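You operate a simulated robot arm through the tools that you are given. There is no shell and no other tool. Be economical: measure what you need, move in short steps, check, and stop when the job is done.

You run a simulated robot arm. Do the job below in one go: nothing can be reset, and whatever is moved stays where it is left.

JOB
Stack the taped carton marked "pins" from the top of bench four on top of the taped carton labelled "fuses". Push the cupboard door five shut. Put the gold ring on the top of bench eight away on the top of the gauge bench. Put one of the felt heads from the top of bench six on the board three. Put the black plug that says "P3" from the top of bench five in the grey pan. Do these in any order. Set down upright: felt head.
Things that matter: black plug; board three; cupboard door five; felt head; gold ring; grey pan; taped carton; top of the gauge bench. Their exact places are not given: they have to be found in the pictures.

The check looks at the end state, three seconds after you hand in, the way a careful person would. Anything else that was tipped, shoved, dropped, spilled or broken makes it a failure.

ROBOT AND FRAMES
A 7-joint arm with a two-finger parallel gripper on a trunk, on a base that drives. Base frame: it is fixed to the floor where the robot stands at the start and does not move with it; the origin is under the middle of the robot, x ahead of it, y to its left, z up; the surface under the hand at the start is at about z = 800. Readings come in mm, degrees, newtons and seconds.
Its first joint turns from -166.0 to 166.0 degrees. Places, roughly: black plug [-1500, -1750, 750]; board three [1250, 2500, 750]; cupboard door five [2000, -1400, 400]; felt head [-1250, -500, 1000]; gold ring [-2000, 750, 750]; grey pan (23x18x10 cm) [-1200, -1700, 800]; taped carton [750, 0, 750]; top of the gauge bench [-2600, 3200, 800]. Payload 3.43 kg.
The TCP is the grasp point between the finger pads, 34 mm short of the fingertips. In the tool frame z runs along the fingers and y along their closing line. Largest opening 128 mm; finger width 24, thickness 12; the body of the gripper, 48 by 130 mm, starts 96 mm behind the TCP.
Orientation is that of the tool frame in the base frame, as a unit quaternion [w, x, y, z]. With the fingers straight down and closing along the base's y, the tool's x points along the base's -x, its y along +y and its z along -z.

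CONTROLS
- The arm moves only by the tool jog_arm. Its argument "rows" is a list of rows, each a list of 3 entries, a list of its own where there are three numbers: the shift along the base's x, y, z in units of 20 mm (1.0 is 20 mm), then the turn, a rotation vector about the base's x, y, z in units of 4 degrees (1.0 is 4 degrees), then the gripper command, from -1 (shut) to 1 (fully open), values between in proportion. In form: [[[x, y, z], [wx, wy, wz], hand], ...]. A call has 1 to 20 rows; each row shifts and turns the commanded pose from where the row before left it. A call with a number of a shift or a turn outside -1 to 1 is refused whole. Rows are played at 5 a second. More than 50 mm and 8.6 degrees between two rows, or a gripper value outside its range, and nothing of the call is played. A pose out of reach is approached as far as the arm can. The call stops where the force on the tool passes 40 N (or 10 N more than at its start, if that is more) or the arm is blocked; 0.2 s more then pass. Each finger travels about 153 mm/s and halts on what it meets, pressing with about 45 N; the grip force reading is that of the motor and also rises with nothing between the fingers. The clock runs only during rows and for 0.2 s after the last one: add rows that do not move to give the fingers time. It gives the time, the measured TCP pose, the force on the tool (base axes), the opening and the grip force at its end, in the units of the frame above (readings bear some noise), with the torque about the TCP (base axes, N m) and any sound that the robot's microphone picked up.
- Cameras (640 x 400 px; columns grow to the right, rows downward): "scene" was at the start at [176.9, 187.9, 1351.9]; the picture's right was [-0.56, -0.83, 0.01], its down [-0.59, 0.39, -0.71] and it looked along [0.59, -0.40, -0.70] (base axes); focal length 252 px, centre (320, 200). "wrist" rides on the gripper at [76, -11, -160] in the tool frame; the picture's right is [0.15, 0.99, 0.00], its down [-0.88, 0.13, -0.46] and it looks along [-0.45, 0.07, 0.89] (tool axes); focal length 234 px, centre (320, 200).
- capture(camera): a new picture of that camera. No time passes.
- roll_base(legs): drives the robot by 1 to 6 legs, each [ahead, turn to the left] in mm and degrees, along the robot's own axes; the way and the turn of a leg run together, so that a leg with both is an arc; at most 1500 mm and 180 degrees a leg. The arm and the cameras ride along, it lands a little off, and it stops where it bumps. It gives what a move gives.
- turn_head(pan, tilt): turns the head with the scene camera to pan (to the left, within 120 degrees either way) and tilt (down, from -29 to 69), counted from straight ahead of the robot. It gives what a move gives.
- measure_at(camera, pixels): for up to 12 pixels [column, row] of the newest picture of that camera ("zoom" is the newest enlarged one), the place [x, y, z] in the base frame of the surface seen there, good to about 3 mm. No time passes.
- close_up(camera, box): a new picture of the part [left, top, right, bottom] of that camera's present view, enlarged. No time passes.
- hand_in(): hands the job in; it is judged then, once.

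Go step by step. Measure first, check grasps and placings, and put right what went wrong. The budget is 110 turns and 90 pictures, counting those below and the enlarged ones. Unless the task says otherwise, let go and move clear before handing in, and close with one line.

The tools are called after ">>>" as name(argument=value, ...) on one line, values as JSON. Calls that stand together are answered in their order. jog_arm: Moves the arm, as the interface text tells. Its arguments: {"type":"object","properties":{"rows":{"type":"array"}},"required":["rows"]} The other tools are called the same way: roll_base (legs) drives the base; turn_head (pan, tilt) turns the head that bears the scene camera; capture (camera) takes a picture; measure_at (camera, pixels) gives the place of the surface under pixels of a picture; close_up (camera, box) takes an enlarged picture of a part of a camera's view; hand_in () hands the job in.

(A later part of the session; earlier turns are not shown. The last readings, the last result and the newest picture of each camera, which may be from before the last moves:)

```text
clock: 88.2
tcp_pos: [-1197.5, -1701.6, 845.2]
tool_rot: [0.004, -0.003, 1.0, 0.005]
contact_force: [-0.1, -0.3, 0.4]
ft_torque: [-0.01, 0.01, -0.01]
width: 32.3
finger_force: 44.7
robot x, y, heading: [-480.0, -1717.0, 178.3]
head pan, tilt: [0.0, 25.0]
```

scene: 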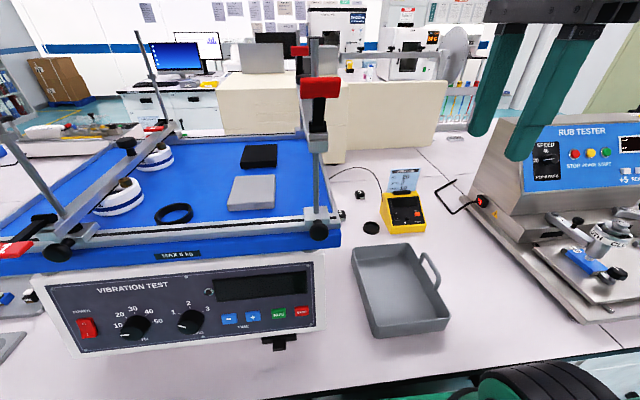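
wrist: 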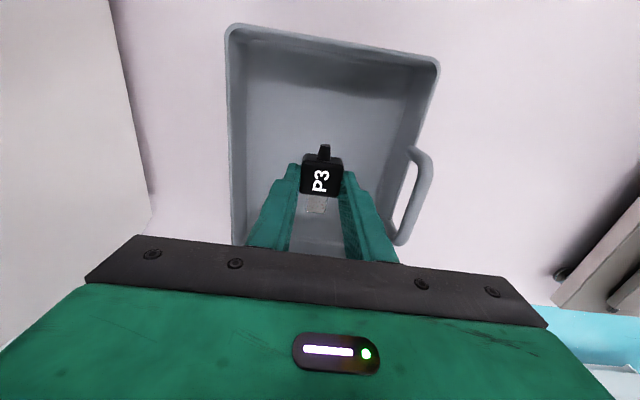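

>>> jog_arm(rows=[[[0, 0, -0.2], [0, 0, 0], -0.8], [[0, 0, 0], [0, 0, 0], -0.8], [[0, 0, 0], [0, 0, 0], -0.3], [[0, 0, 0], [0, 0, 0], -0.1], [[0, 0, 0.5], [0, 0, 0], 0], [[0, 0, 1], [0, 0, 0], 0], [[0, 0, 1], [0, 0, 0], 0], [[0, 0, 1], [0, 0, 0], 0], [[0, 0, 1], [0, 0, 0], 0], [[0, 0, 1], [0, 0, 0], 0], [[0, 0, 1], [0, 0, 0], 0], [[0, 0, 1], [0, 0, 0], 0], [[0, 0, 1], [0, 0, 0], 0], [[0, 0, 1], [0, 0, 0], 0], [[0, 0, 1], [0, 0, 0], 0], [[0, 0, 1], [0, 0, 0], 0]])

>>> capture(camera="wrist")

```text
clock: 91.5
tcp_pos: [-1200.9, -1704.6, 1070.0]
tool_rot: [0.005, -0.002, 1.0, 0.005]
contact_force: [-0.4, -0.6, 0.1]
ft_torque: [-0.04, -0.02, -0.01]
width: 64.1
finger_force: 0.1
robot x, y, heading: [-479.0, -1717.7, 178.2]
head pan, tilt: [0.0, 25.0]
```

```text
64 pictures are left
```

wrist: 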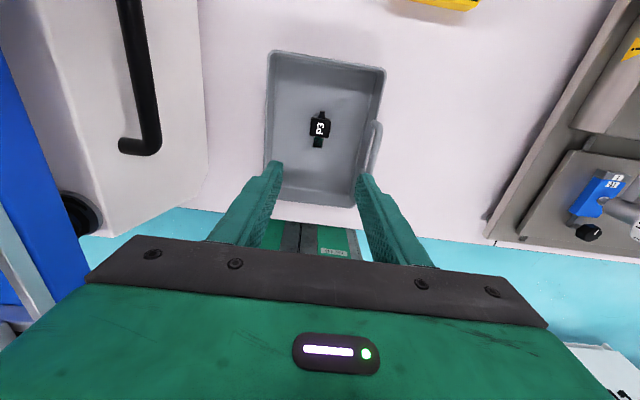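

P3 lies in the pan at (320,127). Tucking the arm, then moving along the aisle to y≈−500 for the felt heads.

>>> jog_arm(rows=[[[1, 0, 1], [0, 0, 1], 0], [[1, 0, 1], [0, 0, 1], 0], [[1, 0, 1], [0, 0, 1], 0], [[1, 0, 1], [0, 0, 1], 0], [[1, 0, 1], [0, 0, 1], 0], [[1, 0, 1], [0, 0, 1], 0], [[1, 0, 1], [0, 0, 1], 0], [[1, 0, 1], [0, 0, 1], 0], [[1, 0, 1], [0, 0, 1], 0], [[1, 0, 1], [0, 0, 1], 0], [[1, 0, 0], [0, 0, 1], 0], [[0, 0, 0], [0, 0, 1], 0], [[0, 0, 0], [0, 0, 1], 0], [[0, 0, 0], [0, 0, 1], 0], [[0, 0, 0], [0, 0, 1], 0], [[0, 0, 0], [0, 0, 1], 0], [[0, 0, 0], [0, 0, 1], 0], [[0, 0, 0], [0, 0, 1], 0], [[0, 0, 0], [0, 0, 1], 0], [[0, 0, 0], [0, 0, 1], 0]])

>>> roll_base(legs=[[-100, 0], [0, -88], [1200, 0], [0, 90]])

>>> turn_head(pan=0, tilt=40)

>>> capture(camera="scene")

```text
clock: 92.2
tcp_pos: [-1156.7, -1712.1, 1119.7]
tool_rot: [0.0, -0.082, 0.997, 0.007]
contact_force: [-0.2, 0.4, -1.2]
ft_torque: [-0.08, -0.14, -0.02]
width: 63.9
finger_force: 0.0
robot x, y, heading: [-475.8, -1713.8, 178.4]
head pan, tilt: [0.0, 25.0]
stopped in row 3: the arm was blocked; the commanded pose is now the measured one
```

```text
clock: 92.9
tcp_pos: [-1125.9, -1713.7, 1134.8]
tool_rot: [-0.015, -0.08, 0.997, 0.009]
contact_force: [-2.0, -0.2, -1.1]
ft_torque: [0.01, -0.18, 0.0]
width: 63.9
finger_force: 0.0
robot x, y, heading: [-468.3, -1714.3, 178.3]
head pan, tilt: [0.0, 25.0]
stopped in leg 1: the robot was blocked; the commanded pose is now the measured one
```

```text
clock: 93.7
tcp_pos: [-1126.5, -1714.1, 1135.8]
tool_rot: [-0.016, -0.08, 0.997, 0.01]
contact_force: [0.3, 0.2, 0.5]
ft_torque: [-0.01, -0.04, -0.02]
width: 63.9
finger_force: 0.0
robot x, y, heading: [-466.9, -1713.9, 178.3]
head pan, tilt: [0.0, 40.0]
```

```text
63 pictures are left
```

scene: 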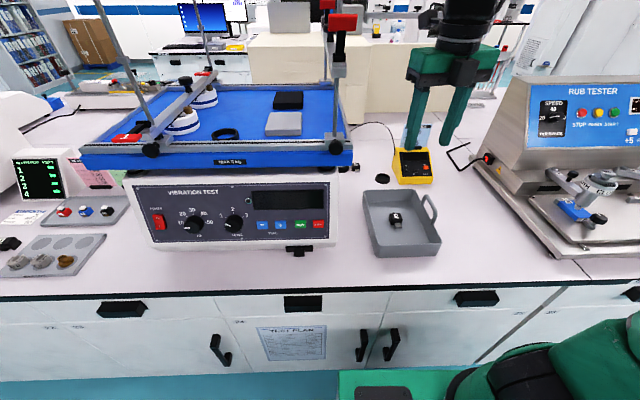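

Both the arm and the base report a block. I need to see what is touching, so I'll look to the right and down at the elbow.

>>> turn_head(pan=-50, tilt=35)

>>> capture(camera="scene")

>>> capture(camera="wrist")

```text
clock: 94.9
tcp_pos: [-1126.4, -1715.4, 1136.4]
tool_rot: [-0.016, -0.081, 0.997, 0.009]
contact_force: [0.3, -1.5, -0.2]
ft_torque: [0.03, 0.01, 0.04]
width: 63.8
finger_force: 0.1
robot x, y, heading: [-466.4, -1715.6, 178.5]
head pan, tilt: [-50.0, 35.0]
```

```text
62 pictures are left
```

scene: 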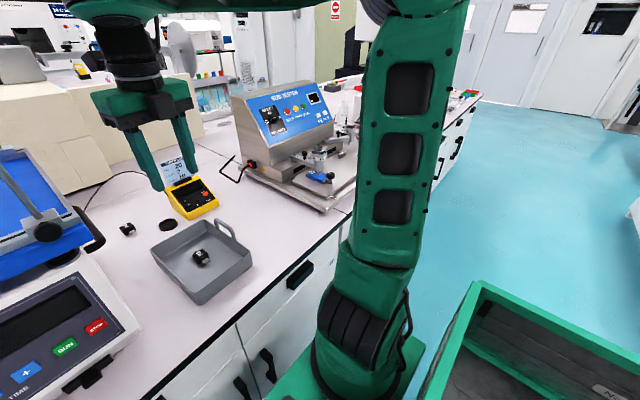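

```text
61 pictures are left
```

wrist: 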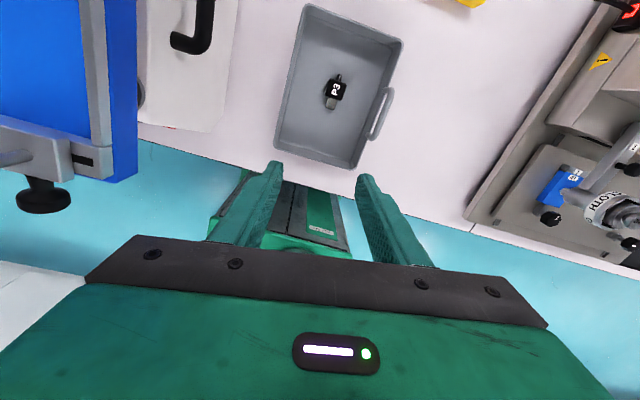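

No external contact is visible; most likely the forearm came too close to the robot's own head. I'll move the hand back out a bit and try the base again.

>>> jog_arm(rows=[[[-1, 0, 0], [0, 0, 0], 0], [[-1, 0, 0], [0, 0, 0], 0], [[-1, 0, 0], [0, 0, 0], 0], [[0, 0, 0], [0, 0, 0], 0]])

>>> roll_base(legs=[[-100, 0]])

>>> capture(camera="scene")

```text
clock: 95.9
tcp_pos: [-1189.8, -1717.1, 1137.0]
tool_rot: [-0.013, -0.083, 0.996, 0.011]
contact_force: [-0.2, -0.6, 0.9]
ft_torque: [0.02, 0.03, -0.02]
width: 64.0
finger_force: 0.0
robot x, y, heading: [-471.4, -1714.7, 178.2]
head pan, tilt: [-50.0, 35.0]
```

```text
clock: 97.0
tcp_pos: [-1088.7, -1717.2, 1136.7]
tool_rot: [-0.013, -0.082, 0.997, 0.01]
contact_force: [0.1, 0.6, 0.3]
ft_torque: [-0.01, 0.0, 0.0]
width: 63.9
finger_force: 0.0
robot x, y, heading: [-366.4, -1719.7, 178.1]
head pan, tilt: [-50.0, 35.0]
```

```text
60 pictures are left
```

scene: 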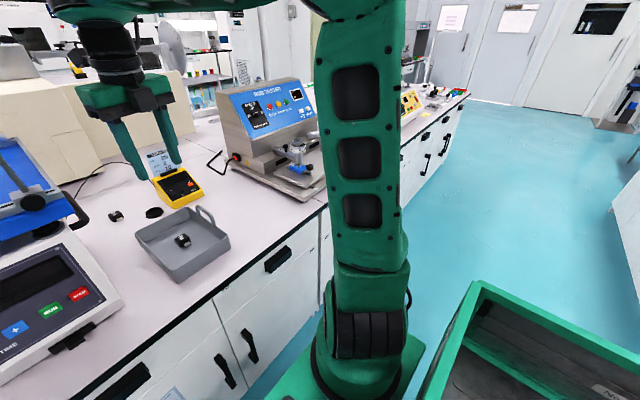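

The base moves freely now. Turning the hand back +80° in place to ease the arm's posture.

>>> jog_arm(rows=[[[0, 0, 0], [0, 0, 1], 0], [[0, 0, 0], [0, 0, 1], 0], [[0, 0, 0], [0, 0, 1], 0], [[0, 0, 0], [0, 0, 1], 0], [[0, 0, 0], [0, 0, 1], 0], [[0, 0, 0], [0, 0, 1], 0], [[0, 0, 0], [0, 0, 1], 0], [[0, 0, 0], [0, 0, 1], 0], [[0, 0, 0], [0, 0, 1], 0], [[0, 0, 0], [0, 0, 1], 0], [[0, 0, 0], [0, 0, 1], 0], [[0, 0, 0], [0, 0, 1], 0], [[0, 0, 0], [0, 0, 1], 0], [[0, 0, 0], [0, 0, 1], 0], [[0, 0, 0], [0, 0, 1], 0], [[0, 0, 0], [0, 0, 1], 0], [[0, 0, 0], [0, 0, 1], 0], [[0, 0, 0], [0, 0, 1], 0], [[0, 0, 0], [0, 0, 1], 0], [[0, 0, 0], [0, 0, 1], 0]])

>>> jog_arm(rows=[[[1, 0, 0.7], [0, 0, 1], 0], [[1, 0, 0.7], [0, 0, 1], 0], [[1, 0, 0.7], [0, 0, 1], 0], [[1, 0, 0.7], [0, 0, 1], 0], [[1, 0, 0.7], [0, 0, 1], 0], [[1, 0, 0.7], [0, 0, 1], 0], [[1, 0, 0.7], [0, 0, 1], 0], [[1, 0, 0.7], [0, 0, 1], 0], [[1, 0, 0.7], [0, 0, 1], 0], [[1, 0, 0], [0, 0, 1], 0], [[1, 0, 0], [0, 0, 1], 0]])

```text
clock: 101.2
tcp_pos: [-1084.3, -1719.9, 1146.0]
tool_rot: [-0.02, -0.703, 0.71, -0.005]
contact_force: [0.0, -0.4, -1.3]
ft_torque: [-0.01, -0.03, -0.01]
width: 64.2
finger_force: 0.1
robot x, y, heading: [-368.1, -1717.8, 178.1]
head pan, tilt: [-50.0, 35.0]
```

```text
clock: 101.7
tcp_pos: [-1053.1, -1734.0, 1167.9]
tool_rot: [0.025, 0.735, -0.677, 0.002]
contact_force: [-0.6, 1.4, -1.2]
ft_torque: [-0.06, -0.1, 0.01]
width: 63.8
finger_force: 0.0
robot x, y, heading: [-370.4, -1719.4, 178.1]
head pan, tilt: [-50.0, 35.0]
stopped in row 2: the arm was blocked; the commanded pose is now the measured one
```

Blocked again at a radius that was fine before, so the arm posture has drifted toward the head. Looking up at the forearm.

>>> turn_head(pan=-40, tilt=0)

>>> capture(camera="scene")

```text
clock: 102.7
tcp_pos: [-1053.2, -1736.9, 1168.3]
tool_rot: [0.024, 0.737, -0.675, 0.001]
contact_force: [0.0, 0.1, -0.3]
ft_torque: [-0.02, -0.05, -0.03]
width: 63.7
finger_force: 0.0
robot x, y, heading: [-366.2, -1718.3, 177.8]
head pan, tilt: [-40.0, 0.0]
```

```text
59 pictures are left
```

scene: 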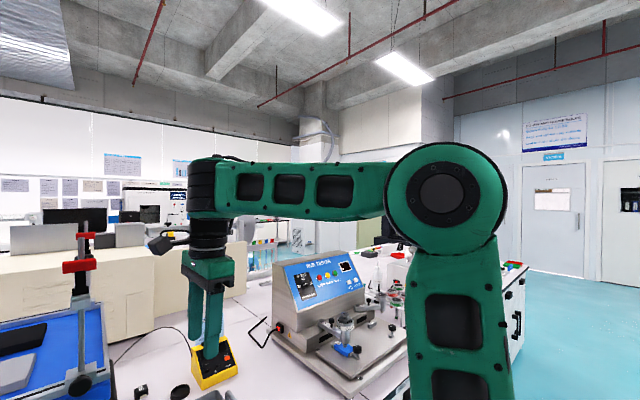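

The elbow leans left toward the head. Swinging the hand to the robot's right (+y) moves it away, then retracting there.

>>> jog_arm(rows=[[[-0.5, 1, 0], [0, 0, 0], 0], [[0, 1, 0], [0, 0, 0], 0], [[0, 1, 0], [0, 0, 0], 0], [[0, 1, 0], [0, 0, 0], 0], [[0, 1, 0], [0, 0, 0], 0], [[0, 1, 0], [0, 0, 0], 0], [[0, 1, 0], [0, 0, 0], 0], [[0, 1, 0], [0, 0, 0], 0], [[0, 1, 0], [0, 0, 0], 0], [[0, 1, 0], [0, 0, 0], 0], [[0.5, 1, 0], [0, 0, 0], 0], [[1, 1, 0.5], [0, 0, 0], 0], [[1, 1, 0.5], [0, 0, 0], 0], [[1, 1, 0.5], [0, 0, 0], 0], [[1, 1, 0.5], [0, 0, 0], 0], [[1, 0, 0.5], [0, 0, 0], 0], [[1, 0, 0.5], [0, 0, 0], 0], [[1, 0, 0.5], [0, 0, 0], 0], [[1, 0, 0.5], [0, 0, 0], 0]])

>>> capture(camera="scene")

```text
clock: 106.7
tcp_pos: [-889.5, -1433.7, 1248.7]
tool_rot: [0.025, 0.738, -0.675, 0.0]
contact_force: [0.5, -0.5, 0.1]
ft_torque: [0.0, -0.03, -0.02]
width: 64.3
finger_force: 0.0
robot x, y, heading: [-369.5, -1720.7, 178.4]
head pan, tilt: [-40.0, 0.0]
```

```text
58 pictures are left
```

scene: 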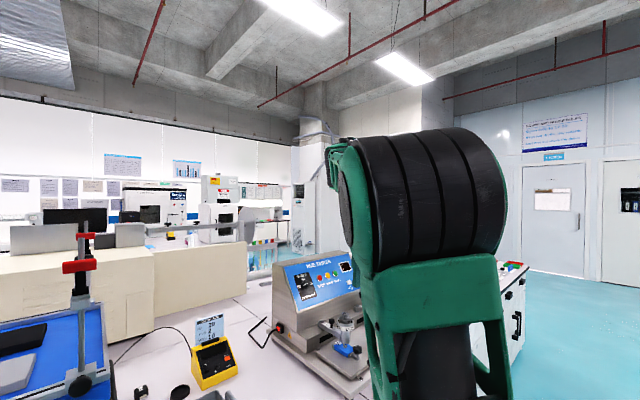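

Now clear. Driving up the aisle to y≈−520 and facing the rear bench.

>>> roll_base(legs=[[0, -88], [1200, 0], [0, 90]])

>>> turn_head(pan=10, tilt=40)

>>> capture(camera="scene")

```text
clock: 121.5
tcp_pos: [-873.0, -236.8, 1247.6]
tool_rot: [0.026, 0.742, -0.67, 0.0]
contact_force: [0.9, -0.4, 0.2]
ft_torque: [0.03, 0.0, 0.0]
width: 64.1
finger_force: 0.0
robot x, y, heading: [-353.6, -493.6, 179.0]
head pan, tilt: [-40.0, 0.0]
```

```text
clock: 122.7
tcp_pos: [-858.2, -236.9, 1254.5]
tool_rot: [0.029, 0.742, -0.67, -0.006]
contact_force: [1.2, 0.0, 1.1]
ft_torque: [0.01, -0.01, 0.0]
width: 64.1
finger_force: 0.0
robot x, y, heading: [-347.9, -496.7, 179.2]
head pan, tilt: [10.0, 40.0]
```

```text
57 pictures are left
```

scene: 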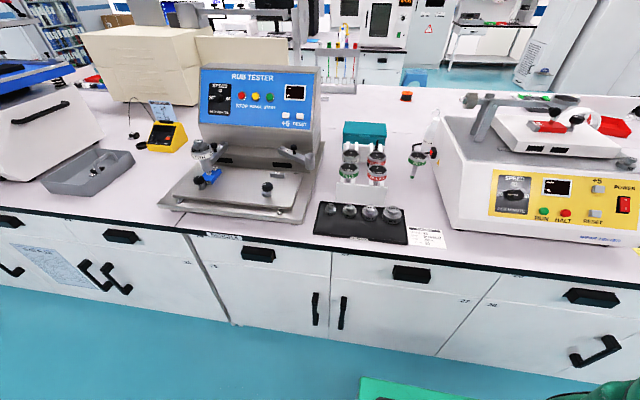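

Felt-head candidates are around (360,180). Zooming in.

>>> close_up(camera="scene", box=[300, 105, 460, 255])

>>> measure_at(camera="zoom", pixels=[[100, 430], [320, 200]])

```text
2.67 times, centred on (380, 180) of scene
```

zoom: 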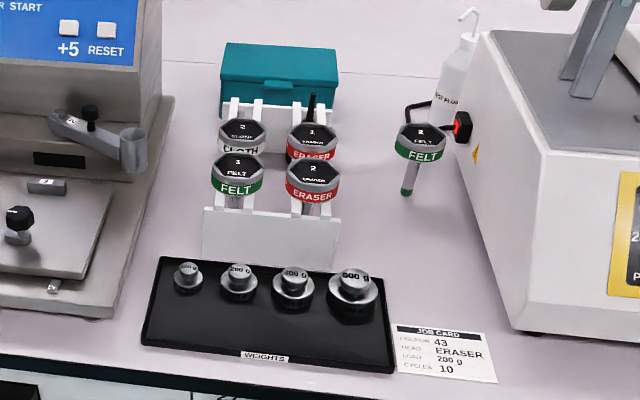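

```text
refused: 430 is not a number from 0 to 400
```

"FELT" heads: one front-left in the white stand (237,177) and one at (418,145). Measuring both.

>>> measure_at(camera="zoom", pixels=[[237, 160], [237, 187], [237, 205], [240, 135], [312, 175], [418, 133], [418, 152], [407, 188], [270, 235], [425, 105], [205, 210], [440, 140]])

>>> close_up(camera="scene", box=[330, 115, 450, 205])

```text
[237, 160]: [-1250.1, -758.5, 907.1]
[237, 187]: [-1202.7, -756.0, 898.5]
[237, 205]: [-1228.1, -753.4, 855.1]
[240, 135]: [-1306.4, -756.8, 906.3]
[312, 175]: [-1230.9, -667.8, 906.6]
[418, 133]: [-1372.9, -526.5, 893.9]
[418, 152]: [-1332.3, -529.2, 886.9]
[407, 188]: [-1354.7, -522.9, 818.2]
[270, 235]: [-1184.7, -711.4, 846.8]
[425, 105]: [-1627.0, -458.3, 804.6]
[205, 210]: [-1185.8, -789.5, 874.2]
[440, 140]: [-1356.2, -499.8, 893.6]
```

```text
4.44 times, centred on (390, 160) of scene
```

zoom: 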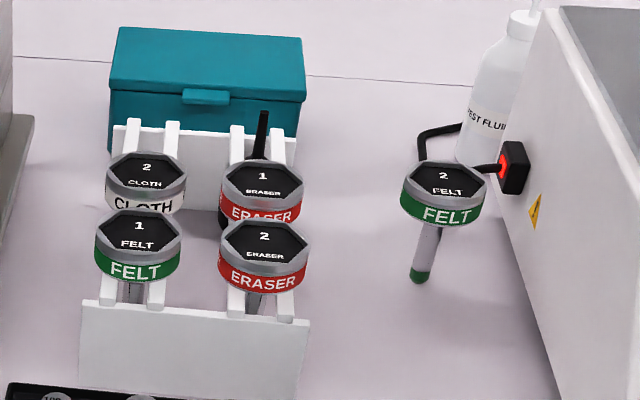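

FELT 2 stands freely at about (−1355,−526), cap top z≈894, tip on the bench. Checking the space around it: cap edges, cable and machine wall.

>>> measure_at(camera="zoom", pixels=[[404, 195], [483, 195], [443, 168], [443, 200], [425, 270], [420, 280], [455, 128], [422, 145], [480, 166], [500, 165], [530, 190], [508, 195]])

>>> capture(camera="wrist")

```text
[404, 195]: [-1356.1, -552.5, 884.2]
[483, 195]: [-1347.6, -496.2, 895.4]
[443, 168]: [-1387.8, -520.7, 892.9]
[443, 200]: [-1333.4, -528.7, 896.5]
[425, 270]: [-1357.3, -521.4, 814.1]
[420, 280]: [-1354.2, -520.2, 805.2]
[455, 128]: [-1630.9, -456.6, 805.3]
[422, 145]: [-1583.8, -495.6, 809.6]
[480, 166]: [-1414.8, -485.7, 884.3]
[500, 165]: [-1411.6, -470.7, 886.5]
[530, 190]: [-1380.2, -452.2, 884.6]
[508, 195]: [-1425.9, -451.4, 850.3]
```

```text
54 pictures are left
```

wrist: 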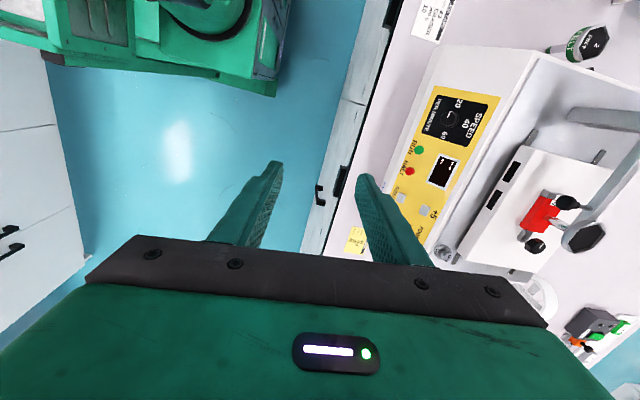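

FELT 2's cap is Ø≈57 at (−1359,−525), with the machine wall at y≈−452. Checking machine heights before driving 270 mm closer.

>>> measure_at(camera="wrist", pixels=[[585, 235], [600, 120], [538, 65], [570, 205], [545, 200], [600, 180], [595, 65], [500, 100]])

>>> roll_base(legs=[[260, 0]])

```text
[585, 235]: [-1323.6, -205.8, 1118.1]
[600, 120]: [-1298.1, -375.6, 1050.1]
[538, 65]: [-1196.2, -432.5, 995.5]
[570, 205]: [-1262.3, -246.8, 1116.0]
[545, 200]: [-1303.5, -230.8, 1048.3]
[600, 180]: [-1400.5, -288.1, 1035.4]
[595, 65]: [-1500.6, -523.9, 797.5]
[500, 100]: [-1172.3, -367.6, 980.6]
```

```text
clock: 124.6
tcp_pos: [-1115.9, -228.4, 1254.9]
tool_rot: [0.029, 0.74, -0.672, -0.006]
contact_force: [0.1, 0.1, -1.4]
ft_torque: [0.01, -0.02, -0.02]
width: 64.1
finger_force: 0.1
robot x, y, heading: [-608.8, -488.1, 178.7]
head pan, tilt: [10.0, 40.0]
```

Machine top is ≤1118 mm, my tips are at 1220: fine. Moving high over FELT 2, straightening the hand, then lowering to about 1060.

>>> jog_arm(rows=[[[-0.81, -0.98, 0], [0.5, -0.69, -0.8], 0.4], [[-0.81, -0.98, 0], [0, 0, -0.8], 0.4], [[-0.81, -0.98, 0], [0, 0, 0], 0.4], [[-0.81, -0.98, 0], [0, 0, 0], 0.4], [[-0.81, -0.98, 0], [0, 0, 0], 0.4], [[-0.81, -0.98, 0], [0, 0, 0], 0.4], [[-0.81, -0.98, 0], [0, 0, 0], 0.4], [[-0.81, -0.98, 0], [0, 0, 0], 0.4], [[-0.81, -0.98, 0], [0, 0, 0], 0.4], [[-0.81, -0.98, 0], [0, 0, 0], 0.4], [[-0.81, -0.98, 0], [0, 0, 0], 0.4], [[-0.81, -0.98, 0], [0, 0, 0], 0.4], [[-0.81, -0.98, 0], [0, 0, 0], 0.4], [[-0.81, -0.98, 0], [0, 0, 0], 0.4], [[-0.81, -0.98, 0], [0, 0, 0], 0.4], [[0, 0, 0], [0, 0, 0], 0.4]])

>>> capture(camera="wrist")

```text
clock: 124.8
tcp_pos: [-1085.8, -227.9, 1267.6]
tool_rot: [0.031, 0.738, -0.674, -0.015]
contact_force: [33.4, 49.0, -63.2]
ft_torque: [-4.25, 7.53, 3.52]
width: 89.4
finger_force: 0.1
robot x, y, heading: [-608.2, -487.4, 178.5]
head pan, tilt: [10.0, 40.0]
stopped in row 1: the force on the tool passed its limit at 78 N (the readings are from after the stop); the commanded pose is now the measured one
```

```text
53 pictures are left
```

wrist: 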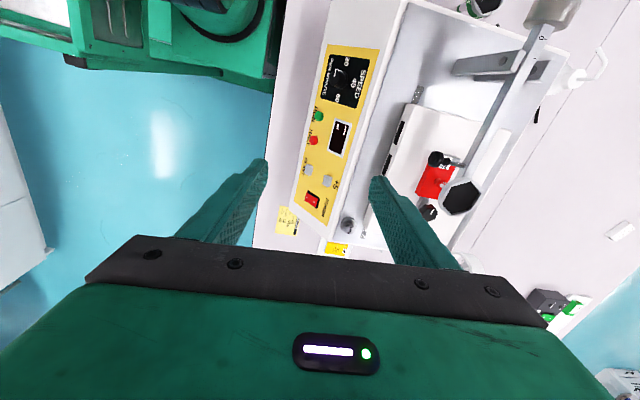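

An unexpected contact force (≈80 N) appeared at the hand. Looking at what touches.

>>> turn_head(pan=-30, tilt=5)

>>> capture(camera="scene")

```text
clock: 125.9
tcp_pos: [-1086.8, -228.7, 1267.4]
tool_rot: [0.03, 0.737, -0.676, -0.016]
contact_force: [30.4, 58.5, -89.0]
ft_torque: [-4.07, 7.3, 3.39]
width: 89.7
finger_force: 0.0
robot x, y, heading: [-608.0, -493.0, 178.4]
head pan, tilt: [-30.0, 5.0]
```

```text
52 pictures are left
```

scene: 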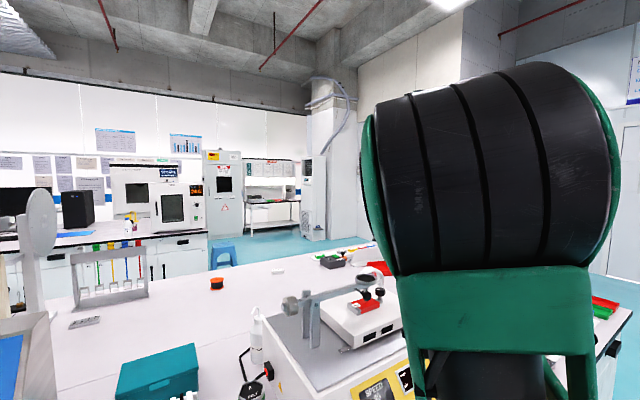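

The hand seems pressed against the robot's own link; force pushes it +y/−z. Easing it along the force, away from the arm body.

>>> jog_arm(rows=[[[0, 0.3, -0.5], [0, 0, 0], 0.4], [[0, 0.3, -0.5], [0, 0, 0], 0.4]])

>>> turn_head(pan=-60, tilt=15)

>>> capture(camera="scene")

```text
clock: 126.5
tcp_pos: [-1085.9, -217.8, 1245.2]
tool_rot: [0.033, 0.736, -0.676, -0.015]
contact_force: [-0.8, 0.0, 0.0]
ft_torque: [0.06, 0.01, -0.03]
width: 89.8
finger_force: 0.1
robot x, y, heading: [-610.7, -491.5, 178.5]
head pan, tilt: [-30.0, 5.0]
```

```text
clock: 127.5
tcp_pos: [-1086.9, -217.9, 1246.3]
tool_rot: [0.034, 0.737, -0.675, -0.015]
contact_force: [-0.2, 0.2, 0.1]
ft_torque: [0.03, 0.0, -0.02]
width: 89.5
finger_force: 0.1
robot x, y, heading: [-609.8, -490.1, 178.5]
head pan, tilt: [-60.0, 15.0]
```

```text
51 pictures are left
```

scene: 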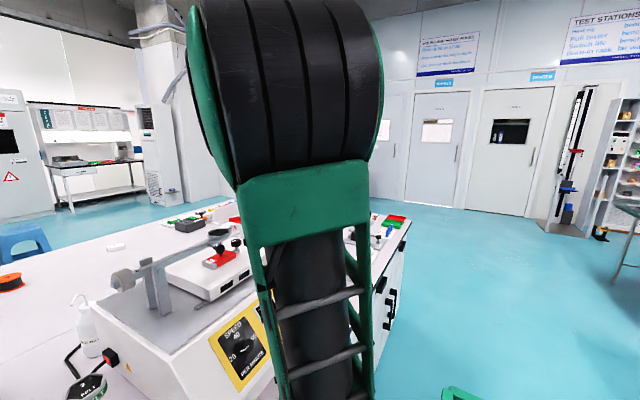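

Freed (force 0). Moving outward first, in small lots.

>>> jog_arm(rows=[[[-0.8, 0, -0.2], [0, 0, 0], 0.4], [[-0.8, 0, -0.2], [0, 0, 0], 0.4], [[-0.8, 0, 0], [0, 0, 0], 0.4], [[-0.8, 0, 0], [0, 0, 0], 0.4], [[-0.8, 0, 0], [0, 0, 0], 0.4], [[-0.8, -0.5, 0], [0, 0, 0], 0.4], [[-0.8, -1, 0], [0, 0, 0], 0.4], [[-0.8, -1, 0], [0, 0, 0], 0.4], [[-0.8, -1, 0], [0, 0, 0], 0.4], [[-0.8, -1, 0], [0, 0, 0], 0.4], [[-0.8, -1, 0], [0, 0, 0], 0.4], [[-0.8, -1, 0], [0, 0, 0], 0.4], [[-0.8, -1, 0], [0, 0, 0], 0.4], [[-0.8, -1, 0], [0, 0, 0], 0.4], [[-0.8, -1, 0], [0, 0, 0], 0.4], [[-0.8, -1, 0], [0, 0, 0], 0.4], [[-0.8, -1, 0], [0, 0, 0], 0.4], [[0, -1, 0], [0, 0, 0], 0.4], [[0, -1, 0], [0, 0, 0], 0.4], [[0, -1, 0], [0, 0, 0], 0.4]])

```text
clock: 131.7
tcp_pos: [-1357.6, -506.7, 1239.0]
tool_rot: [0.034, 0.736, -0.676, -0.014]
contact_force: [0.2, 0.3, 0.5]
ft_torque: [0.0, -0.02, 0.03]
width: 89.5
finger_force: 0.4
robot x, y, heading: [-605.2, -486.4, 178.5]
head pan, tilt: [-60.0, 15.0]
```

Above FELT 2 now. Straightening the hand, centring and lowering to z≈1060, then a look.

>>> jog_arm(rows=[[[0, -0.5, -0.5], [0.22, -0.48, -0.6], 0.4], [[0, -0.5, -0.5], [0.22, -0.47, -0.6], 0.4], [[0, 0, -1], [0, 0, 0], 0.4], [[0, 0, -1], [0, 0, 0], 0.4], [[0, 0, -1], [0, 0, 0], 0.4], [[0, 0, -1], [0, 0, 0], 0.4], [[0, 0, -1], [0, 0, 0], 0.4], [[0, 0, -1], [0, 0, 0], 0.4], [[0, 0, -1], [0, 0, 0], 0.4], [[0, 0, -1], [0, 0, 0], 0.4], [[0, 0, 0], [0, 0, 0], 0.4]])

>>> capture(camera="wrist")

>>> turn_head(pan=10, tilt=30)

>>> capture(camera="scene")

```text
clock: 134.1
tcp_pos: [-1358.9, -527.6, 1058.7]
tool_rot: [-0.004, 0.708, -0.706, -0.003]
contact_force: [0.5, 0.0, -0.6]
ft_torque: [0.0, 0.01, 0.01]
width: 89.6
finger_force: 0.0
robot x, y, heading: [-606.3, -489.1, 178.7]
head pan, tilt: [-60.0, 15.0]
```

```text
50 pictures are left
```

wrist: 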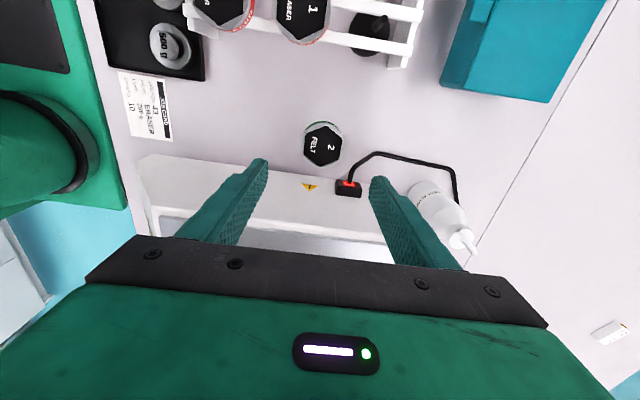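

```text
clock: 135.5
tcp_pos: [-1358.9, -527.6, 1059.1]
tool_rot: [-0.003, 0.709, -0.706, -0.003]
contact_force: [0.4, -0.1, -0.4]
ft_torque: [0.02, -0.02, 0.01]
width: 89.3
finger_force: 0.1
robot x, y, heading: [-607.1, -492.0, 178.5]
head pan, tilt: [10.0, 30.0]
```

```text
49 pictures are left
```

scene: 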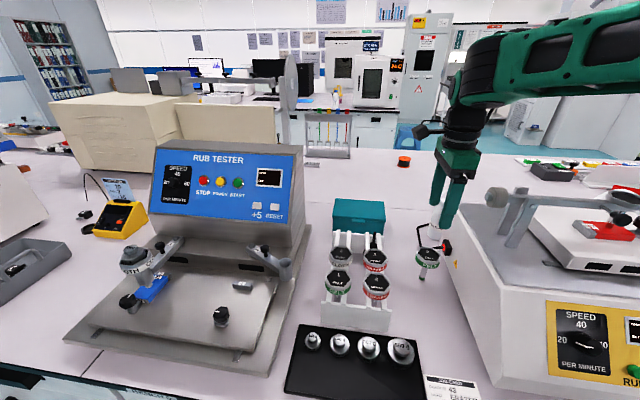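

Cap "2 FELT" is at wrist (323,143). Measuring it accurately.

>>> measure_at(camera="wrist", pixels=[[306, 143], [340, 143], [323, 125], [323, 163], [322, 145], [348, 188], [318, 190], [375, 155]])

>>> jog_arm(rows=[[[0, 0, -1], [0, 0, 0], 0.4], [[0, 0, -1], [0, 0, 0], 0.4], [[0, 0, -1], [0, 0, 0], 0.4], [[0, 0, 0], [0, 0, 0], 0.4]])

>>> capture(camera="wrist")

```text
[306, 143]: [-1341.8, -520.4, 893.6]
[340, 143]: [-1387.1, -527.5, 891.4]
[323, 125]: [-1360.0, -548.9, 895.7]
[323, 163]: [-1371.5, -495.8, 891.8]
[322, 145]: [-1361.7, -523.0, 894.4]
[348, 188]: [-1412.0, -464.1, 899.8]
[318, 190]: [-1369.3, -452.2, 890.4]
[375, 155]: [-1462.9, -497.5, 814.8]
```

```text
clock: 136.5
tcp_pos: [-1359.9, -525.9, 999.8]
tool_rot: [-0.003, 0.708, -0.706, -0.002]
contact_force: [-0.1, 0.3, -0.5]
ft_torque: [0.02, -0.01, 0.06]
width: 89.5
finger_force: 0.1
robot x, y, heading: [-611.2, -489.3, 178.5]
head pan, tilt: [10.0, 30.0]
```

```text
48 pictures are left
```

wrist: 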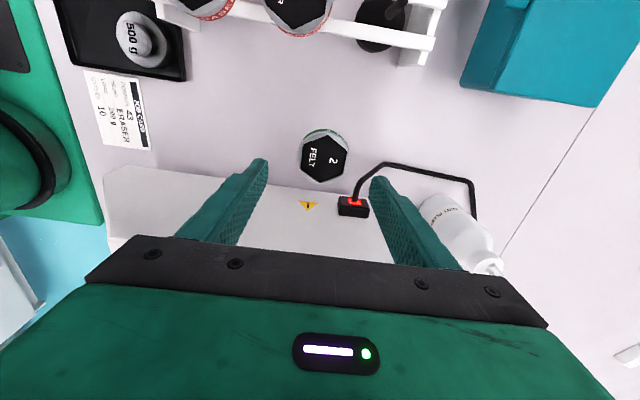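

Cap centre is (−1363,−523). Small correction, narrower opening (80 mm), descending to z≈878.

>>> jog_arm(rows=[[[-0.15, 0.1, -1], [0, 0, 0], 0.25], [[0, 0, -1], [0, 0, 0], 0.25], [[0, 0, -1], [0, 0, 0], 0.25], [[0, 0, -1], [0, 0, 0], 0.25], [[0, 0, -1], [0, 0, 0], 0.25], [[0, 0, -1], [0, 0, 0], 0.25], [[0, 0, 0], [0, 0, 0], 0.25]])

>>> capture(camera="wrist")

```text
clock: 138.1
tcp_pos: [-1359.6, -525.8, 878.5]
tool_rot: [-0.003, 0.708, -0.706, -0.002]
contact_force: [-0.3, 0.6, -0.2]
ft_torque: [0.0, 0.0, 0.01]
width: 80.0
finger_force: 0.1
robot x, y, heading: [-611.4, -489.8, 178.7]
head pan, tilt: [10.0, 30.0]
```

```text
47 pictures are left
```

wrist: 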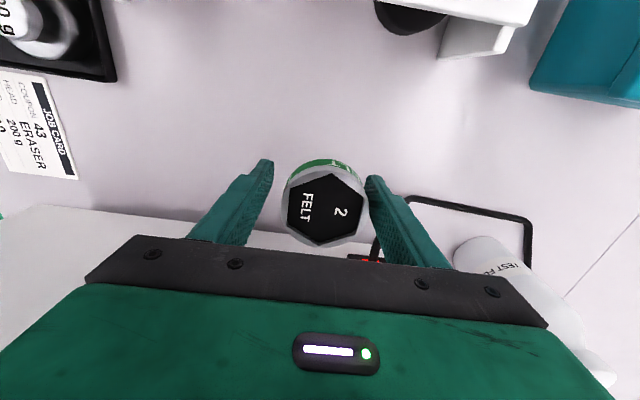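

The cap sits slightly nearer the right finger; shifting −x 5 mm, +y 2 mm, then closing.

>>> jog_arm(rows=[[[-0.25, 0.1, 0], [0, 0, 0], 0.25], [[0, 0, 0], [0, 0, 0], 0.25], [[0, 0, 0], [0, 0, 0], 0.1], [[0, 0, 0], [0, 0, 0], 0.0], [[0, 0, 0], [0, 0, 0], -0.1], [[0, 0, 0], [0, 0, 0], -0.2], [[0, 0, 0], [0, 0, 0], -0.3], [[0, 0, 0], [0, 0, 0], -0.3]])

>>> capture(camera="wrist")

```text
clock: 139.9
tcp_pos: [-1365.3, -522.9, 877.5]
tool_rot: [-0.002, 0.709, -0.706, -0.003]
contact_force: [0.6, -0.3, 0.5]
ft_torque: [0.02, -0.01, 0.01]
width: 60.9
finger_force: 44.8
robot x, y, heading: [-605.6, -487.8, 178.7]
head pan, tilt: [10.0, 30.0]
```

```text
46 pictures are left
```

wrist: 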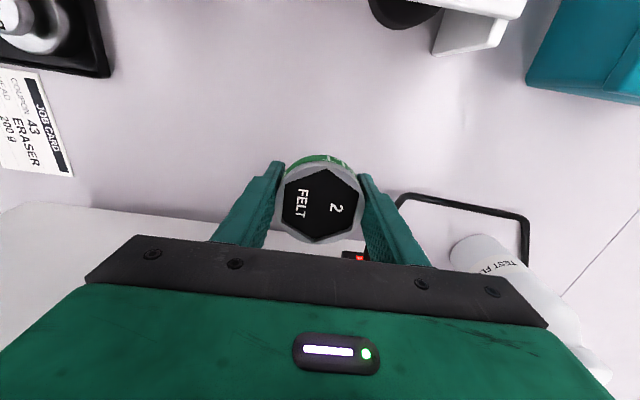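

Gripped (61 mm). Lifting 260 mm and backing into mid-aisle.

>>> jog_arm(rows=[[[0, 0, 0.5], [0, 0, 0], -0.3], [[0, 0, 1], [0, 0, 0], -0.3], [[0, 0, 1], [0, 0, 0], -0.3], [[0, 0, 1], [0, 0, 0], -0.3], [[0, 0, 1], [0, 0, 0], -0.3], [[0, 0, 1], [0, 0, 0], -0.3], [[0, 0, 1], [0, 0, 0], -0.3], [[0, 0, 1], [0, 0, 0], -0.3], [[0, 0, 1], [0, 0, 0], -0.3], [[0, 0, 1], [0, 0, 0], -0.3], [[0, 0, 1], [0, 0, 0], -0.3], [[0, 0, 1], [0, 0, 0], -0.3], [[0, 0, 1], [0, 0, 0], -0.3], [[0, 0, 0.5], [0, 0, 0], -0.3], [[0, 0, 0], [0, 0, 0], -0.3]])

>>> roll_base(legs=[[-270, 0], [0, -89], [1500, 0], [500, 0]])

>>> turn_head(pan=-45, tilt=25)

>>> capture(camera="scene")

```text
clock: 143.1
tcp_pos: [-1365.2, -523.8, 1140.0]
tool_rot: [-0.002, 0.708, -0.706, -0.002]
contact_force: [-0.5, 0.7, -1.0]
ft_torque: [0.01, -0.01, 0.04]
width: 60.8
finger_force: 45.4
robot x, y, heading: [-609.5, -488.1, 178.5]
head pan, tilt: [10.0, 30.0]
```

```text
clock: 158.9
tcp_pos: [-391.1, 2239.3, 1140.6]
tool_rot: [0.003, -0.013, 1.0, 0.0]
contact_force: [0.7, 0.3, -0.5]
ft_torque: [0.01, -0.02, 0.01]
width: 61.0
finger_force: 44.9
robot x, y, heading: [-338.8, 1482.3, 90.3]
head pan, tilt: [10.0, 30.0]
```

```text
clock: 160.1
tcp_pos: [-393.4, 2227.1, 1150.6]
tool_rot: [0.005, -0.013, 1.0, 0.006]
contact_force: [0.1, -0.2, -0.6]
ft_torque: [0.04, 0.0, -0.02]
width: 60.9
finger_force: 45.0
robot x, y, heading: [-339.9, 1482.0, 90.3]
head pan, tilt: [-45.0, 25.0]
```

```text
45 pictures are left
```

scene: 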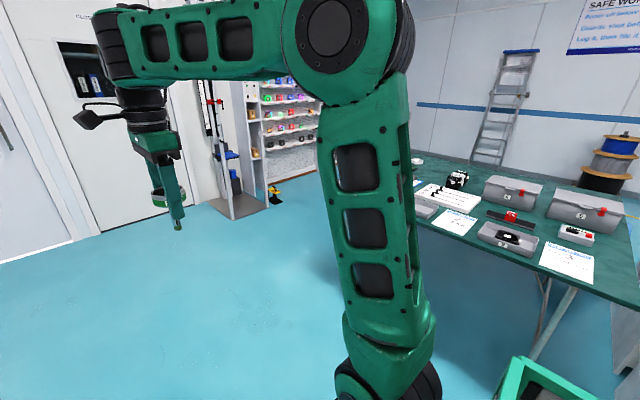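

The green table is to the right. Turning the head for a clear look at the boards.

>>> turn_head(pan=-80, tilt=25)

>>> capture(camera="scene")

>>> measure_at(camera="scene", pixels=[[320, 200], [300, 230], [350, 250], [400, 270], [450, 200], [250, 170]])

>>> close_up(camera="scene", box=[160, 120, 480, 320])

```text
clock: 161.1
tcp_pos: [-393.9, 2224.8, 1150.2]
tool_rot: [0.006, -0.014, 1.0, 0.007]
contact_force: [0.5, 0.0, -1.0]
ft_torque: [-0.04, -0.03, 0.02]
width: 60.8
finger_force: 45.2
robot x, y, heading: [-339.9, 1486.9, 90.0]
head pan, tilt: [-80.0, 25.0]
```

```text
44 pictures are left
```

scene: 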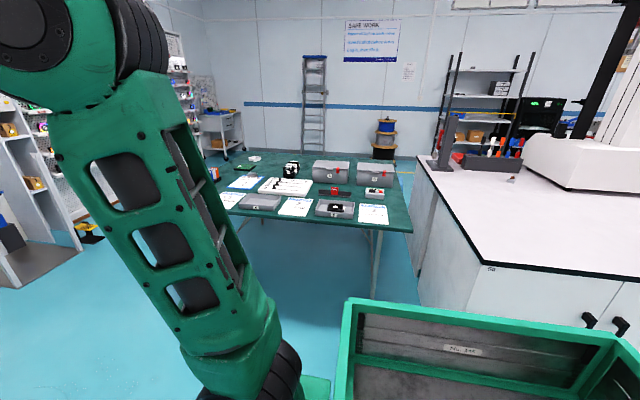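

```text
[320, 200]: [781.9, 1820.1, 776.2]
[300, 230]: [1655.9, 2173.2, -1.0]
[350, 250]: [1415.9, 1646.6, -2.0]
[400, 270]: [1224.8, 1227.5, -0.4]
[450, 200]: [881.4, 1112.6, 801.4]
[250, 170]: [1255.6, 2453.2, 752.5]
```

```text
2.00 times, centred on (320, 220) of scene
```

zoom: 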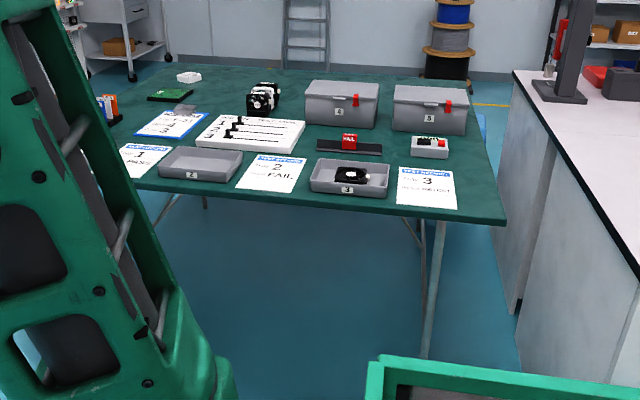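

Several labelled boards are on the table. Zooming on the area near (1250,2500).

>>> close_up(camera="scene", box=[205, 145, 335, 226])

>>> measure_at(camera="scene", pixels=[[245, 182], [245, 167], [285, 186], [230, 200], [410, 230], [385, 158], [372, 215], [352, 208]])

```text
4.92 times, centred on (270, 186) of scene
```

zoom: 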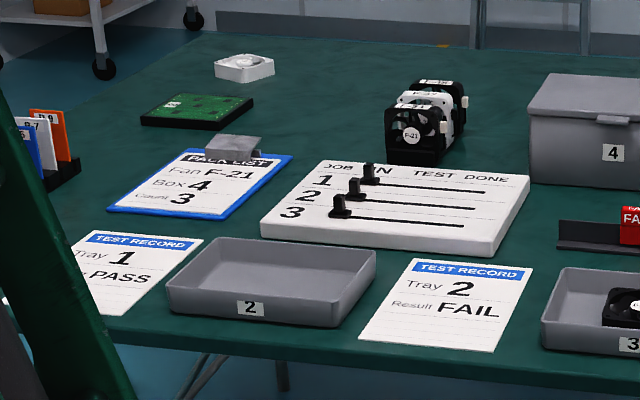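

```text
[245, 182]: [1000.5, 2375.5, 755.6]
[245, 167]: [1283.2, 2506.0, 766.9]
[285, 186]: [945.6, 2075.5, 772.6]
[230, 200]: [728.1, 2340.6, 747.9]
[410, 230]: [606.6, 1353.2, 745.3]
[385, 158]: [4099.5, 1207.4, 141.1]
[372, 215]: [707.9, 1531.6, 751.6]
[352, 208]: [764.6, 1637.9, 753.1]
```

The green PCB at (1283,2506) carries a small label; zooming to read it.

>>> close_up(camera="scene", box=[228, 153, 268, 178])

>>> measure_at(camera="zoom", pixels=[[170, 200], [290, 165], [400, 210], [270, 260], [320, 200]])

```text
16.00 times, centred on (248, 166) of scene
```

zoom: 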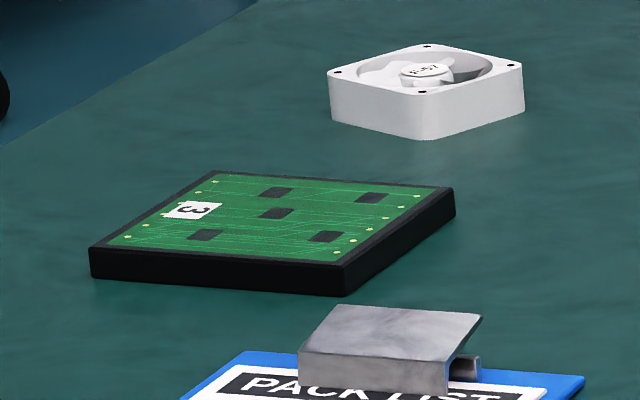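

```text
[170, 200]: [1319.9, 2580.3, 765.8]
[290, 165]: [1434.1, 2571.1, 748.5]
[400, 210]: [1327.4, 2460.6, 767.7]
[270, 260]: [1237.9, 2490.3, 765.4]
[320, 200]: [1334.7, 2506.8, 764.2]
```

Board three is the flat green PCB, top z≈766, about x 1230–1390, y 2450–2590. It is too deep from this side; I need to view the table's +y end.

>>> turn_head(pan=-50, tilt=15)

>>> capture(camera="scene")

>>> measure_at(camera="scene", pixels=[[250, 190], [290, 150], [230, 160], [440, 130], [425, 165], [415, 240], [430, 190], [330, 140], [280, 170], [470, 110]])

```text
clock: 162.1
tcp_pos: [-394.1, 2224.6, 1150.1]
tool_rot: [0.005, -0.013, 1.0, 0.006]
contact_force: [0.9, -0.2, -0.8]
ft_torque: [-0.01, 0.01, 0.0]
width: 60.7
finger_force: 45.4
robot x, y, heading: [-341.6, 1484.3, 90.2]
head pan, tilt: [-50.0, 15.0]
```

```text
40 pictures are left
```

scene: 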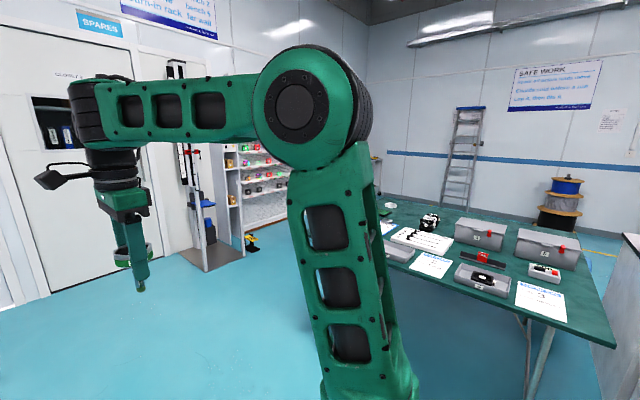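

```text
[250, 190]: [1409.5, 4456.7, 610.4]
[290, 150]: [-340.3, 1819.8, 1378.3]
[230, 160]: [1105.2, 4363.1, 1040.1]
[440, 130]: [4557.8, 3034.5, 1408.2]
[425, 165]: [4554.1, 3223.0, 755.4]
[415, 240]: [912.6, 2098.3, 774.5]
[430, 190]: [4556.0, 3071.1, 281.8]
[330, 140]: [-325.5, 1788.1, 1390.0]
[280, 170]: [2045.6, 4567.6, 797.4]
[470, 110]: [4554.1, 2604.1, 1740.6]
```

Shelves are at y≈4360, so there's room beyond the table. Checking the tall gauge stand (205,250) and driving to y≈3200.

>>> measure_at(camera="scene", pixels=[[205, 262], [185, 245], [240, 255], [207, 220], [178, 90], [60, 280], [395, 215], [392, 203]])

```text
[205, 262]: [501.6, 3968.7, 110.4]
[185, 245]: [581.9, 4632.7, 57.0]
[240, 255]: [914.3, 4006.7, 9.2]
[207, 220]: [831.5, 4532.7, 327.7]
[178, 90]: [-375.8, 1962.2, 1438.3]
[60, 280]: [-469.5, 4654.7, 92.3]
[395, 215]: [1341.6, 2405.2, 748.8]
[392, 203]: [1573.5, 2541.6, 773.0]
```

The stand (x 500–900, y ≥3970) is clear of my path. Driving.

>>> roll_base(legs=[[1500, 0], [220, 0], [0, -90]])

>>> turn_head(pan=-15, tilt=25)

>>> capture(camera="scene")

>>> measure_at(camera="scene", pixels=[[320, 200], [360, 230], [400, 260], [300, 180], [500, 250], [250, 200]])

```text
clock: 175.2
tcp_pos: [391.1, 3264.4, 1149.6]
tool_rot: [0.008, 0.691, 0.723, 0.001]
contact_force: [-0.1, 0.6, -1.5]
ft_torque: [0.0, -0.01, 0.02]
width: 60.9
finger_force: 45.3
robot x, y, heading: [-351.2, 3219.2, 1.4]
head pan, tilt: [-50.0, 15.0]
```

```text
clock: 176.2
tcp_pos: [378.1, 3264.1, 1160.4]
tool_rot: [0.013, 0.691, 0.723, 0.004]
contact_force: [0.5, -0.9, -1.0]
ft_torque: [0.01, 0.0, -0.01]
width: 60.8
finger_force: 44.7
robot x, y, heading: [-347.2, 3218.6, 1.1]
head pan, tilt: [-15.0, 25.0]
```

```text
39 pictures are left
```

scene: 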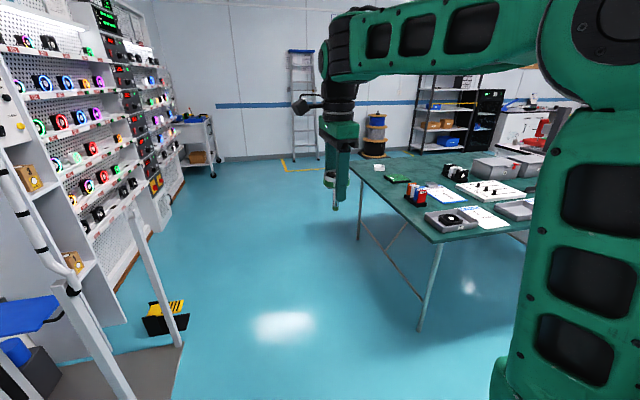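

```text
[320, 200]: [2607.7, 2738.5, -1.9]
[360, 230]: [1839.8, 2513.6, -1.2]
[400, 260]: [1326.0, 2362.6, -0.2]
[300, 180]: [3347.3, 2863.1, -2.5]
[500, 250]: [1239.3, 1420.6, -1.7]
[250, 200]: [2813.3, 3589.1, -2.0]
```

The table's +y edge runs (352,162)→(437,242). Measuring it and the PCB.

>>> measure_at(camera="scene", pixels=[[437, 238], [398, 202], [357, 164], [395, 178], [413, 195], [418, 328], [180, 345]])

>>> close_up(camera="scene", box=[345, 145, 465, 220])

```text
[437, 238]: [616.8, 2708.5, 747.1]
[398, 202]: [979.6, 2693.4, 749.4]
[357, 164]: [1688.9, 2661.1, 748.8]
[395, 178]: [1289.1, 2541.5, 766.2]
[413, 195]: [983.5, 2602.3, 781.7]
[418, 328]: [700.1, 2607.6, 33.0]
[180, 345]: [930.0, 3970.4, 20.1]
```

```text
5.33 times, centred on (405, 182) of scene
```

zoom: 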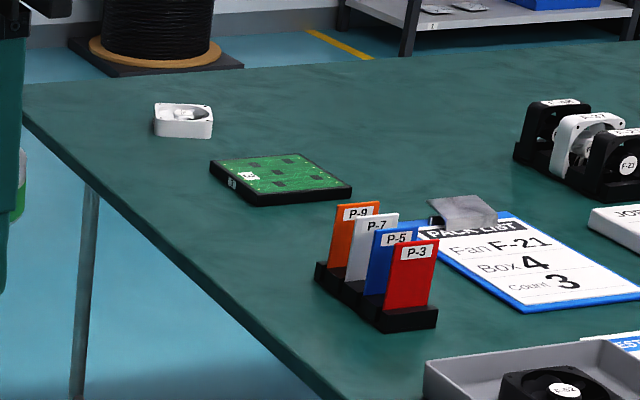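

Table edge is y≈2700. Driving to x≈1000 and turning right to face the PCB.

>>> roll_base(legs=[[1340, -1], [0, -68]])

>>> turn_head(pan=0, tilt=40)

>>> capture(camera="scene")

>>> capture(camera="wrist")

```text
clock: 186.4
tcp_pos: [1313.7, 2575.2, 1160.2]
tool_rot: [0.013, 0.977, 0.211, -0.004]
contact_force: [0.4, -0.2, -1.6]
ft_torque: [-0.02, 0.0, 0.02]
width: 60.9
finger_force: 45.6
robot x, y, heading: [1022.2, 3238.9, -67.0]
head pan, tilt: [-15.0, 25.0]
```

```text
clock: 187.1
tcp_pos: [1309.3, 2587.4, 1170.1]
tool_rot: [0.019, 0.977, 0.211, -0.005]
contact_force: [-0.1, -0.8, -1.5]
ft_torque: [0.02, 0.0, 0.01]
width: 60.9
finger_force: 44.8
robot x, y, heading: [1020.7, 3243.5, -67.0]
head pan, tilt: [0.0, 40.0]
```

```text
37 pictures are left
```

scene: 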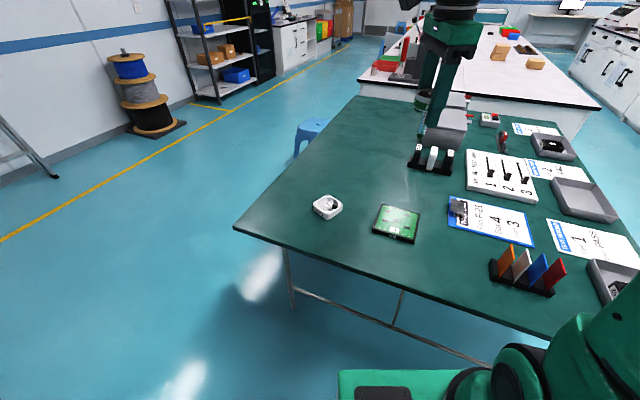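

```text
36 pictures are left
```

wrist: 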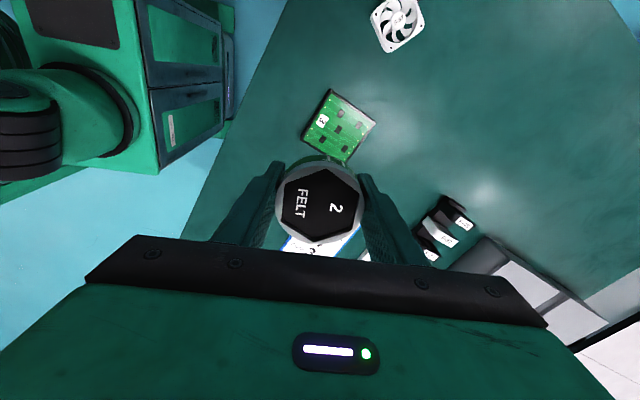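

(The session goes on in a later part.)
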